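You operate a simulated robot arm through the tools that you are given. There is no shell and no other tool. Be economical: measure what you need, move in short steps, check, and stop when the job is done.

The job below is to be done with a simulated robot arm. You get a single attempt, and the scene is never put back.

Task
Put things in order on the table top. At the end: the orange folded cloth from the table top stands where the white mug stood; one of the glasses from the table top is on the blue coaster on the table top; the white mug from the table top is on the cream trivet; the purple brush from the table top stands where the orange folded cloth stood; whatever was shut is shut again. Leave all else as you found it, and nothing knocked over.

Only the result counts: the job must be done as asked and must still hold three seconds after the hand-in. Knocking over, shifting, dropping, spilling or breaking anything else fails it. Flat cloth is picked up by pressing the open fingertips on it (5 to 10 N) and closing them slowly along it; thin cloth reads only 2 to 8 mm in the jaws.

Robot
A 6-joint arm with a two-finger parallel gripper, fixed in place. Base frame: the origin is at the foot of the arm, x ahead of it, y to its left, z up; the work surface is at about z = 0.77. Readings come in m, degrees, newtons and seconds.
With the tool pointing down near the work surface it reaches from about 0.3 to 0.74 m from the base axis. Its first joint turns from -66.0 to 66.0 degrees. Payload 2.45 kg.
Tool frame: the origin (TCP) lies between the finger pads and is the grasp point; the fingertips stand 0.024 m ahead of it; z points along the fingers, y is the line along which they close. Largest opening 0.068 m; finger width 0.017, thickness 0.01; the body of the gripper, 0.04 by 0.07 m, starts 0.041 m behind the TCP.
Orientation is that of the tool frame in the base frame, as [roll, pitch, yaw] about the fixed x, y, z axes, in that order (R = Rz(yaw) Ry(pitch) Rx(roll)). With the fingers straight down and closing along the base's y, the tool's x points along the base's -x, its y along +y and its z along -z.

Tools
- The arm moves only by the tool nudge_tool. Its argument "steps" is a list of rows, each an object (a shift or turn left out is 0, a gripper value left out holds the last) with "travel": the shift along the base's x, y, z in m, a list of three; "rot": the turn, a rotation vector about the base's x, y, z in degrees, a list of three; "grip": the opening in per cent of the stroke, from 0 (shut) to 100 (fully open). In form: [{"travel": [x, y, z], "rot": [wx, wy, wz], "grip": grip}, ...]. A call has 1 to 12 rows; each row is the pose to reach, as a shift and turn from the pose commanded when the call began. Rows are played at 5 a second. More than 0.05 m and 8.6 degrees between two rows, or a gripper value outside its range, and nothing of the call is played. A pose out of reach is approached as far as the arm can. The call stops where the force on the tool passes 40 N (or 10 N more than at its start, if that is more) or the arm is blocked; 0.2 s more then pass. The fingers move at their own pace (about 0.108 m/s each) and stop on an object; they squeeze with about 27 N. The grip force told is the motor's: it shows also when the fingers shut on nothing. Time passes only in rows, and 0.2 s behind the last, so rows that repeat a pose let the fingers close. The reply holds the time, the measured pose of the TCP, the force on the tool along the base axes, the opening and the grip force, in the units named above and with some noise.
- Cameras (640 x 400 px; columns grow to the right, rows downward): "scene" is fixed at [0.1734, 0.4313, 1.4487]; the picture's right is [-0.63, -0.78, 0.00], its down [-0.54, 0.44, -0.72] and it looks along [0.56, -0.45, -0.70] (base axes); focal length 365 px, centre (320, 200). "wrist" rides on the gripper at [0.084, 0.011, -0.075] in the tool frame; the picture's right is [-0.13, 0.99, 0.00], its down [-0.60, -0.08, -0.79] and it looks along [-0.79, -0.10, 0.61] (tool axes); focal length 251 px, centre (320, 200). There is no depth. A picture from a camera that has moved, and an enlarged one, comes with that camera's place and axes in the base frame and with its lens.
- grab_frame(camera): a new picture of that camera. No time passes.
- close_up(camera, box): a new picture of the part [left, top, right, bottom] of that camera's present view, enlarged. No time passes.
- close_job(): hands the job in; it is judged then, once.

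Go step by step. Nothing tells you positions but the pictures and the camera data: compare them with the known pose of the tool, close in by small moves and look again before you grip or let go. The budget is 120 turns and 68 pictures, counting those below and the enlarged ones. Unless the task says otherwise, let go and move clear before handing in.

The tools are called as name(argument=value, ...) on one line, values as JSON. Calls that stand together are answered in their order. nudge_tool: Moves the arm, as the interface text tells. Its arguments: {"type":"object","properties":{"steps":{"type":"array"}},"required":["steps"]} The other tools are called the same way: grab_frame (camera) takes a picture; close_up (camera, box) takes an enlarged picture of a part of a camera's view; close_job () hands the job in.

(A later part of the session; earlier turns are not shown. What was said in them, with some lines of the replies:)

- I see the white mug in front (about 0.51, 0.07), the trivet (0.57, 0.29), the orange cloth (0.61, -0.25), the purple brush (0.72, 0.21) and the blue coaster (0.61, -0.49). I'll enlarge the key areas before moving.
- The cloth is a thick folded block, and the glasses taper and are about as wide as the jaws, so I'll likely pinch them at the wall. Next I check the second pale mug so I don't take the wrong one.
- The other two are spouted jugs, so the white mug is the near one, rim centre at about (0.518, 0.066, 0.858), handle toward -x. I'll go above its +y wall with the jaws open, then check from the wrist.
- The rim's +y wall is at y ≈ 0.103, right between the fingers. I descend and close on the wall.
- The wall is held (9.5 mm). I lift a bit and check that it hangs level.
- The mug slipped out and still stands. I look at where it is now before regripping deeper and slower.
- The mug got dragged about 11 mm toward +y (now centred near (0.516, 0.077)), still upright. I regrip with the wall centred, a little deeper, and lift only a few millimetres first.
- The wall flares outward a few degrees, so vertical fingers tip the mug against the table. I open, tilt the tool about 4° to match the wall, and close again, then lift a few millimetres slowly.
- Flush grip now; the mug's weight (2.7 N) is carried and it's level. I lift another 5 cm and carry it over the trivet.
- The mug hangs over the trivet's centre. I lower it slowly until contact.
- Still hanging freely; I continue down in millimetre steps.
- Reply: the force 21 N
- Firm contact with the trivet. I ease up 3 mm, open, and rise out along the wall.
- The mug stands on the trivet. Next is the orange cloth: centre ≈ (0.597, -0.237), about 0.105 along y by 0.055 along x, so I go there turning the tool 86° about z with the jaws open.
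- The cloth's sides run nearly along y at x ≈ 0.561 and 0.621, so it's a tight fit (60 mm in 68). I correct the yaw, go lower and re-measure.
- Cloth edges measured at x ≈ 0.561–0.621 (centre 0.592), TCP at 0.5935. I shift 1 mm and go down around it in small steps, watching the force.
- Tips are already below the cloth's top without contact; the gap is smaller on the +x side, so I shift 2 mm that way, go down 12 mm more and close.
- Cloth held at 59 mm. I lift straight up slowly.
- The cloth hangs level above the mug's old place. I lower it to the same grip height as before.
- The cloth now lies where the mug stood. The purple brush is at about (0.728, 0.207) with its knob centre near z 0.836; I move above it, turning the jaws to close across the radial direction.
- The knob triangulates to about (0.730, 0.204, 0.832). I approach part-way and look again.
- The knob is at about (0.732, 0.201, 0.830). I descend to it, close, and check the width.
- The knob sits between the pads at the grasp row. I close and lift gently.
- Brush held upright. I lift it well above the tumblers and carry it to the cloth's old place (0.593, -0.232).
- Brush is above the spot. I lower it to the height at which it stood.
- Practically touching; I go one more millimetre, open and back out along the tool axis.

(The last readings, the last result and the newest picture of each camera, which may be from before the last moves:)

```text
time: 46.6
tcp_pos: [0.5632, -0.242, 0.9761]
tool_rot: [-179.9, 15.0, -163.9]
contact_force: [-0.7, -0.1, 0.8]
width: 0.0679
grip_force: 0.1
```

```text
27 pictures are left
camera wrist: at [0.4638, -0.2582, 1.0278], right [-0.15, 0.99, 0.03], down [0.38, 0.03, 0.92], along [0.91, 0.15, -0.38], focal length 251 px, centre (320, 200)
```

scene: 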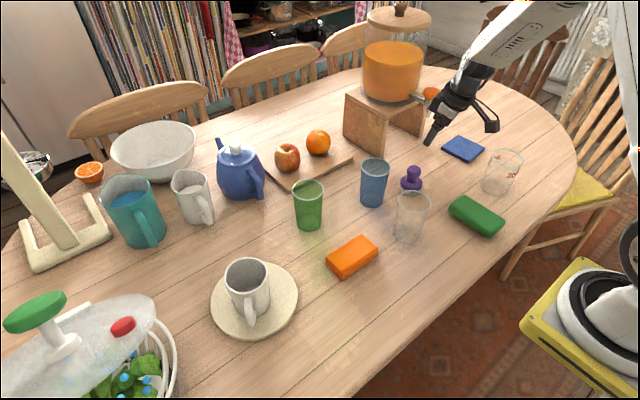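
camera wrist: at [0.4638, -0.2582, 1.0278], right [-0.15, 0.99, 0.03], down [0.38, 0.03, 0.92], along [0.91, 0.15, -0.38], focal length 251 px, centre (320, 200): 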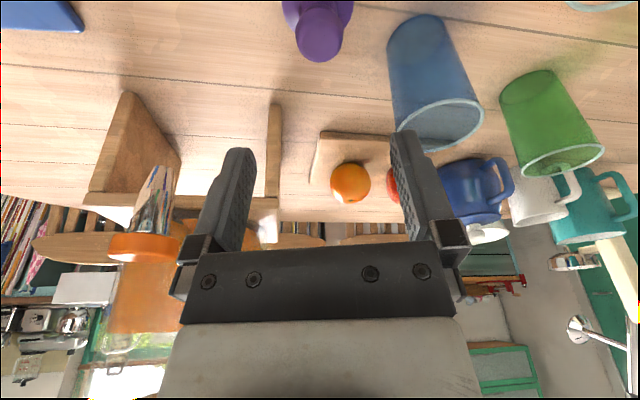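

The brush stands where the cloth was. Next the plain clear glass at about (0.490, -0.094), rim z ≈ 0.884: I'll pinch its near wall with the jaws closing along the heading to the coaster (-39°), so I level the tool, yaw +35° and move above it.

nudge_tool(steps=[{"travel": [-0.01, 0.01, 0.005], "rot": [-2.07, 7.2, 0], "grip": 100}, {"travel": [-0.02, 0.03, 0.01], "rot": [-4.14, 14.4, 0]}, {"travel": [-0.02, 0.03, 0.01], "rot": [-4.14, 14.4, 0]}])

nudge_tool(steps=[{"travel": [-0.016, 0.03, 0], "rot": [0, 0, 7], "grip": 100}, {"travel": [-0.032, 0.06, 0], "rot": [0, 0, 14]}, {"travel": [-0.048, 0.09, 0], "rot": [0, 0, 21]}, {"travel": [-0.064, 0.12, 0], "rot": [0, 0, 28]}, {"travel": [-0.082, 0.141, 0], "rot": [0, 0, 35]}, {"travel": [-0.082, 0.141, 0], "rot": [0, 0, 35]}])

grab_frame(camera="wrist")

close_up(camera="scene", box=[340, 130, 480, 260])

```text
time: 47.4
tcp_pos: [0.5438, -0.2104, 0.9859]
tool_rot: [-180.0, 0.1, -164.0]
contact_force: [-0.5, 0.1, 0.0]
width: 0.0682
grip_force: 0.1
```

```text
time: 48.8
tcp_pos: [0.4618, -0.0694, 0.9854]
tool_rot: [-180.0, 0.1, -128.9]
contact_force: [0.0, 0.3, -0.4]
width: 0.068
grip_force: 0.0
```

```text
26 pictures are left
camera wrist: at [0.4006, -0.1283, 1.0622], right [-0.69, 0.72, 0.0], down [0.44, 0.42, 0.79], along [0.57, 0.55, -0.61], focal length 251 px, centre (320, 200)
```

wrist: 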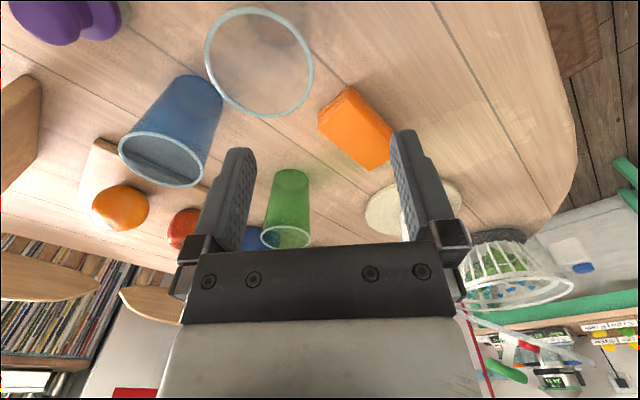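

```text
3.08 times, centred on (410, 195) of scene
camera zoom: at [0.1733, 0.4313, 1.4487], right [-0.63, -0.78, 0.0], down [-0.54, 0.44, -0.72], along [0.56, -0.45, -0.7], focal length 1122 px, centre (43, 215)
```

zoom: 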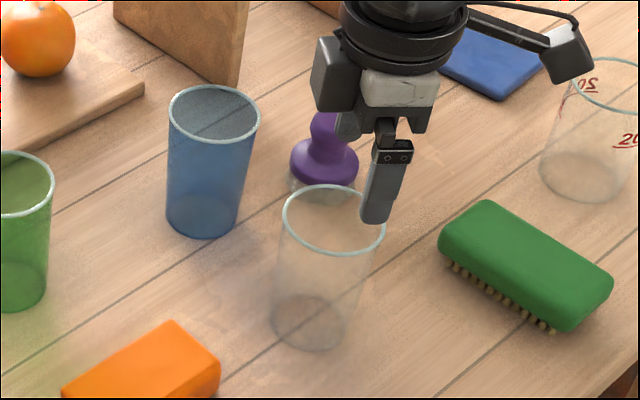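

Rim centre refines to about (0.489, -0.098). I shift to the near wall, tilt 3.6° to match its flare, and descend to 16 mm below the rim with jaws open, then check.

nudge_tool(steps=[{"travel": [0, -0.0066, -0.02], "rot": [-2.26, -2.8, 0], "grip": 100}, {"travel": [0, -0.0066, -0.05], "rot": [-2.26, -2.8, 0]}, {"travel": [0, -0.0066, -0.08], "rot": [-2.26, -2.8, 0]}, {"travel": [0, -0.0066, -0.08], "rot": [-2.26, -2.8, 0]}])

grab_frame(camera="wrist")

close_up(camera="scene", box=[370, 160, 460, 250])

```text
time: 49.8
tcp_pos: [0.4618, -0.0759, 0.9058]
tool_rot: [-176.4, 0.1, -129.0]
contact_force: [0.6, 0.5, 0.4]
width: 0.0678
grip_force: 0.0
```

```text
24 pictures are left
camera wrist: at [0.3973, -0.1317, 0.9802], right [-0.69, 0.72, -0.06], down [0.4, 0.45, 0.8], along [0.61, 0.52, -0.6], focal length 251 px, centre (320, 200)
```

wrist: 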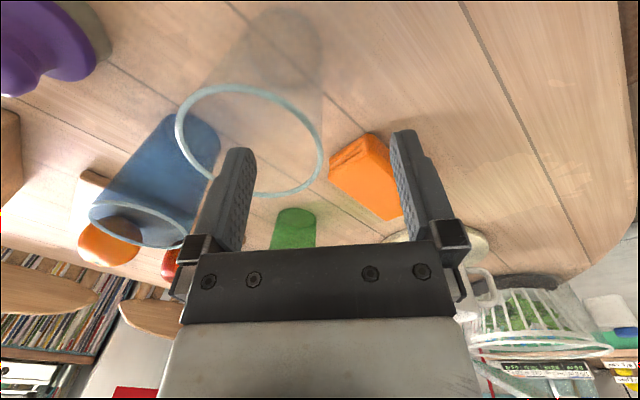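

```text
4.44 times, centred on (415, 205) of scene
camera zoom: at [0.1734, 0.4313, 1.4487], right [-0.63, -0.78, 0.0], down [-0.54, 0.44, -0.72], along [0.56, -0.45, -0.7], focal length 1620 px, centre (-102, 178)
```

zoom: 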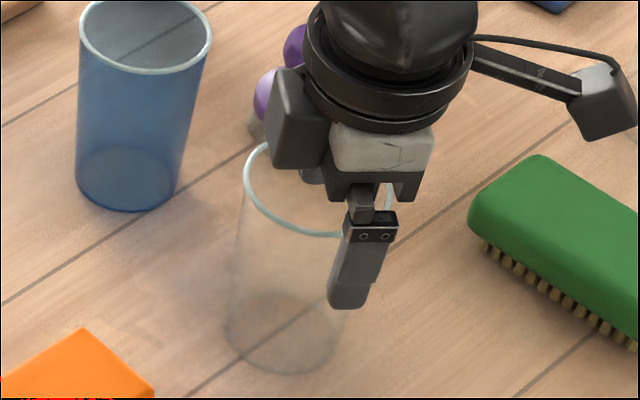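

The near rim wall lies centred between the fingertips. I descend 38 mm and close, then lift a few millimetres.

nudge_tool(steps=[{"travel": [0.001, -0.001, -0.015], "grip": 100}, {"travel": [0.002, -0.002, -0.03]}, {"travel": [0.002, -0.002, -0.038]}, {"travel": [0.002, -0.002, -0.038]}, {"travel": [0.002, -0.002, -0.038], "grip": 0}, {"travel": [0.002, -0.002, -0.038]}, {"travel": [0.002, -0.002, -0.038]}, {"travel": [0.002, -0.002, -0.038]}])

grab_frame(camera="wrist")

```text
time: 51.6
tcp_pos: [0.4633, -0.0786, 0.8672]
tool_rot: [-176.4, 0.2, -128.9]
contact_force: [-0.2, -0.8, -0.8]
width: 0.007
grip_force: 27.1
```

```text
22 pictures are left
camera wrist: at [0.3989, -0.1334, 0.9428], right [-0.69, 0.72, -0.06], down [0.4, 0.45, 0.8], along [0.6, 0.52, -0.6], focal length 251 px, centre (320, 200)
```

wrist: 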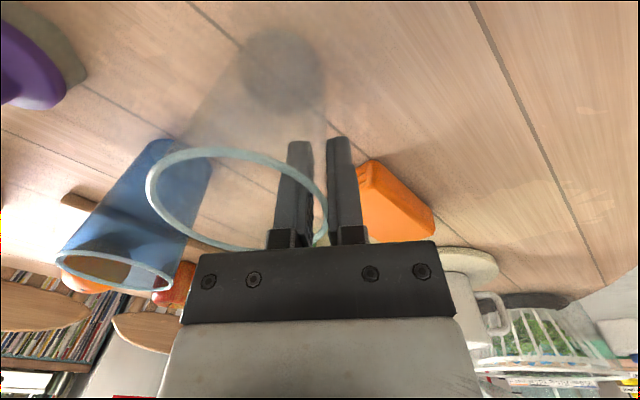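

Held at 7 mm with no side forces. I lift slowly and check.

nudge_tool(steps=[{"travel": [0, 0, 0.003], "grip": 0}, {"travel": [0, 0, 0.008]}, {"travel": [0, 0, 0.015]}, {"travel": [0, 0, 0.03]}, {"travel": [0, 0, 0.05]}, {"travel": [0, 0, 0.075]}, {"travel": [0, 0, 0.1]}, {"travel": [0, 0, 0.12]}, {"travel": [0, 0, 0.12]}])

grab_frame(camera="scene")

```text
time: 53.6
tcp_pos: [0.466, -0.0794, 0.9893]
tool_rot: [-176.5, 0.0, -129.0]
contact_force: [-1.4, 0.7, -2.9]
width: 0.0071
grip_force: 27.1
```

```text
21 pictures are left
```

scene: 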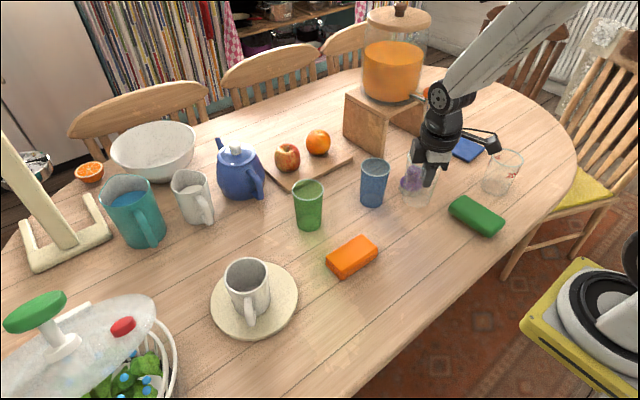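

Glass is carried cleanly (2.9 N). I carry it toward the coaster along the -39° side and look before lowering.

nudge_tool(steps=[{"travel": [0.008, -0.025, 0], "grip": 0}, {"travel": [0.018, -0.06, 0]}, {"travel": [0.029, -0.097, 0]}, {"travel": [0.04, -0.134, 0]}, {"travel": [0.051, -0.171, 0]}, {"travel": [0.062, -0.208, 0]}, {"travel": [0.073, -0.245, 0]}, {"travel": [0.084, -0.282, 0]}, {"travel": [0.094, -0.318, 0]}, {"travel": [0.103, -0.35, 0]}, {"travel": [0.11, -0.375, 0]}, {"travel": [0.11, -0.375, 0]}])

grab_frame(camera="scene")

grab_frame(camera="wrist")

```text
time: 56.2
tcp_pos: [0.5739, -0.4543, 0.9858]
tool_rot: [-176.6, 0.2, -129.1]
contact_force: [0.4, 0.7, -2.0]
width: 0.0068
grip_force: 27.0
```

```text
20 pictures are left
```

scene: 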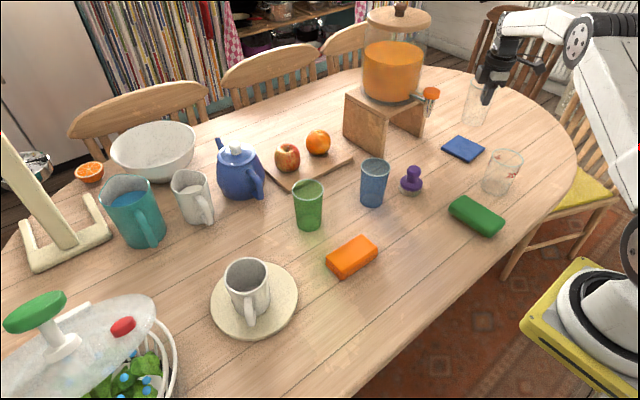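

```text
19 pictures are left
camera wrist: at [0.5085, -0.5095, 1.0615], right [-0.69, 0.72, -0.06], down [0.4, 0.45, 0.8], along [0.6, 0.52, -0.6], focal length 251 px, centre (320, 200)
```

wrist: 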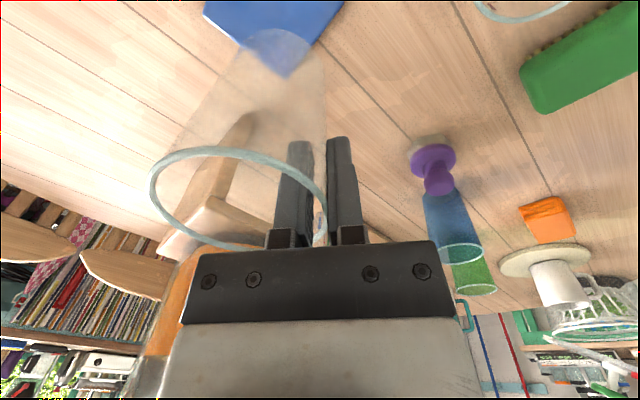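

The glass is nearly over the coaster (centre ≈ (0.609, -0.492)). I enlarge both views to refine the offset and check that the glass hangs upright.

close_up(camera="wrist", box=[140, 0, 380, 150])

close_up(camera="scene", box=[420, 60, 540, 180])

```text
2.67 times, centred on (260, 75) of wrist
camera zoom: at [0.5085, -0.5095, 1.0615], right [-0.69, 0.72, -0.06], down [0.4, 0.45, 0.8], along [0.6, 0.52, -0.6], focal length 670 px, centre (480, 533)
```

zoom: 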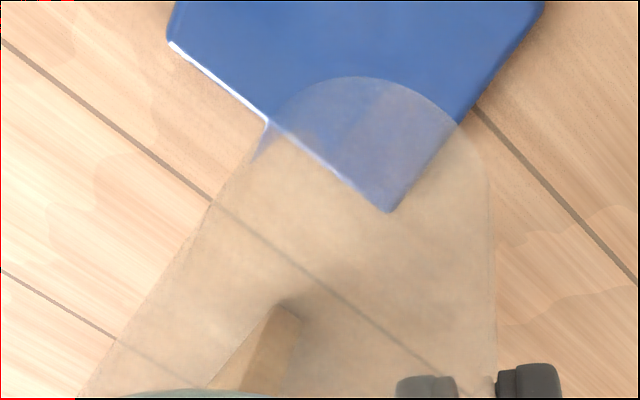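

```text
3.33 times, centred on (480, 120) of scene
camera zoom: at [0.1734, 0.4312, 1.4487], right [-0.63, -0.78, 0.0], down [-0.54, 0.44, -0.72], along [0.56, -0.45, -0.7], focal length 1215 px, centre (-213, 467)
```

zoom: 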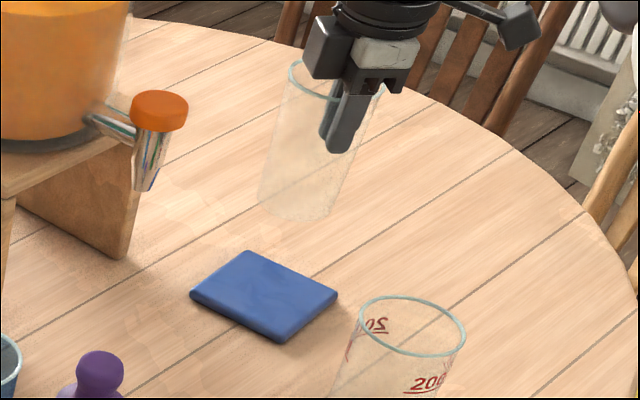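

The glass hangs upright at about (0.60, -0.477); it needs about +10 mm x, -14 mm y to be centred. I shift and lower to just above the coaster.

nudge_tool(steps=[{"travel": [0.005, -0.007, 0], "grip": 0}, {"travel": [0.01, -0.014, -0.01]}, {"travel": [0.01, -0.014, -0.035]}, {"travel": [0.01, -0.014, -0.06]}, {"travel": [0.01, -0.014, -0.08]}, {"travel": [0.01, -0.014, -0.093]}, {"travel": [0.01, -0.014, -0.093]}])

close_up(camera="scene", box=[420, 80, 540, 180])

close_up(camera="wrist", box=[140, 0, 380, 150])

```text
time: 57.8
tcp_pos: [0.5848, -0.4665, 0.8946]
tool_rot: [-176.3, 0.0, -129.0]
contact_force: [-0.2, 1.3, -2.0]
width: 0.0067
grip_force: 27.2
```

```text
4.00 times, centred on (480, 130) of scene
camera zoom: at [0.1734, 0.4313, 1.4487], right [-0.63, -0.78, 0.0], down [-0.54, 0.44, -0.72], along [0.56, -0.45, -0.7], focal length 1458 px, centre (-320, 480)
```

zoom: 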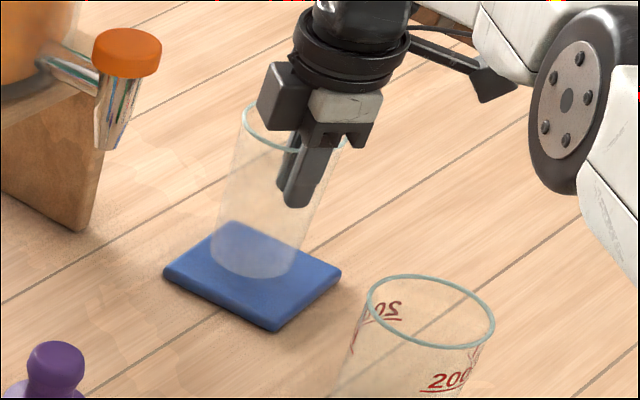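

```text
2.67 times, centred on (260, 75) of wrist
camera zoom: at [0.5195, -0.5221, 0.9704], right [-0.69, 0.72, -0.06], down [0.4, 0.45, 0.8], along [0.6, 0.52, -0.6], focal length 670 px, centre (480, 533)
```

zoom: 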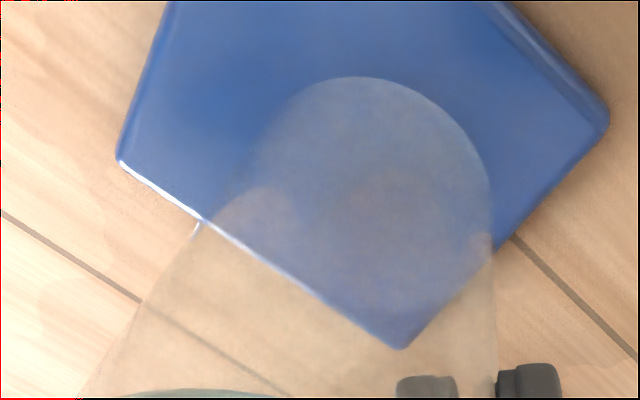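

Well centred over the coaster with about 2 cm to go. I lower to contact.

nudge_tool(steps=[{"travel": [0, 0, -0.008], "grip": 0}, {"travel": [0, 0, -0.013]}, {"travel": [0, 0, -0.016]}, {"travel": [0, 0, -0.016]}])

nudge_tool(steps=[{"travel": [0, 0, -0.001], "grip": 0}, {"travel": [0, 0, -0.002]}, {"travel": [0, 0, -0.002]}])

```text
time: 58.8
tcp_pos: [0.5843, -0.4656, 0.8805]
tool_rot: [-176.4, 0.1, -129.0]
contact_force: [0.0, -0.5, -1.5]
width: 0.0068
grip_force: 27.1
```

```text
time: 59.6
tcp_pos: [0.584, -0.4674, 0.8795]
tool_rot: [-176.2, 0.1, -129.1]
contact_force: [-2.1, 3.9, 11.5]
width: 0.0069
grip_force: 27.3
```

Contact on the coaster. I ease up 1 mm, open and rise out along the wall.

nudge_tool(steps=[{"travel": [0, 0, 0.001], "grip": 0}, {"travel": [0, 0, 0.001], "grip": 30}, {"travel": [0, 0, 0.001], "grip": 70}, {"travel": [0, 0, 0.001]}, {"travel": [-0.001, 0.001, 0.02]}, {"travel": [-0.003, 0.002, 0.05]}, {"travel": [-0.005, 0.004, 0.09]}, {"travel": [-0.006, 0.005, 0.12]}, {"travel": [-0.03, 0.03, 0.14]}, {"travel": [-0.06, 0.06, 0.15]}])

grab_frame(camera="scene")

close_up(camera="scene", box=[400, 80, 540, 200])

close_up(camera="scene", box=[200, 210, 400, 350])

```text
time: 61.8
tcp_pos: [0.523, -0.408, 1.0267]
tool_rot: [-176.3, 0.1, -129.0]
contact_force: [-0.9, 0.1, -0.1]
width: 0.0475
grip_force: 0.0
```

```text
14 pictures are left
```

scene: 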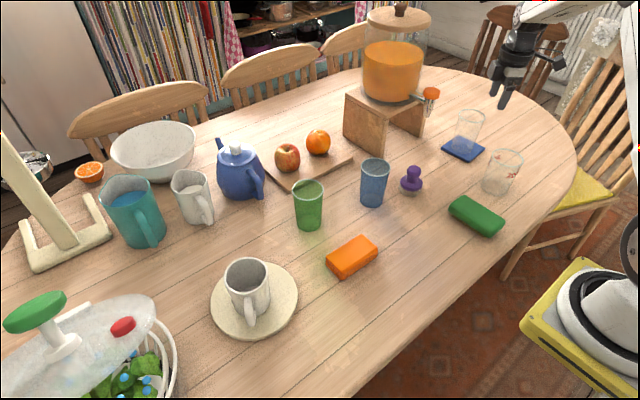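

```text
3.33 times, centred on (470, 140) of scene
camera zoom: at [0.1734, 0.4313, 1.4487], right [-0.63, -0.78, 0.0], down [-0.54, 0.44, -0.72], along [0.56, -0.45, -0.7], focal length 1215 px, centre (-180, 400)
```

zoom: 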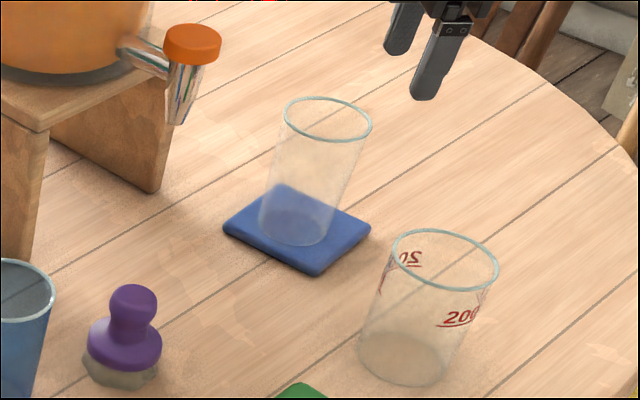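

```text
2.86 times, centred on (300, 280) of scene
camera zoom: at [0.1734, 0.4313, 1.4487], right [-0.63, -0.78, 0.0], down [-0.54, 0.44, -0.72], along [0.56, -0.45, -0.7], focal length 1042 px, centre (377, -29)
```

zoom: 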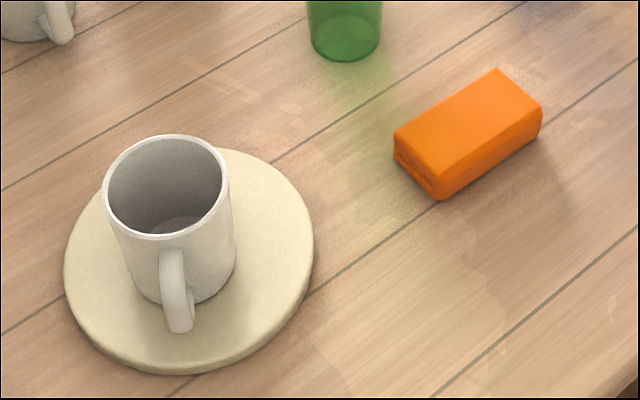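

The glass is on the blue coaster, the mug on the trivet, the cloth where the mug stood and the brush where the cloth was. Everything is upright, nothing needed opening and the arm is clear, so I hand in.

close_job()

```text
The job is handed in.
```

I handed the job in with all four items placed as asked. No result came back, so I'm going by the last pictures, where everything is upright and nothing else looks moved.

- **Mug:** it is on the cream trivet. It slipped from the gripper on the first lift and slid about 1 cm, but it stayed upright.
- **Orange cloth:** it lies where the mug first stood.
- **Purple brush:** it stands where the cloth was.
- **Glass:** the plain clear glass is on the blue coaster.

Nothing had to be opened, so there was nothing to shut again.
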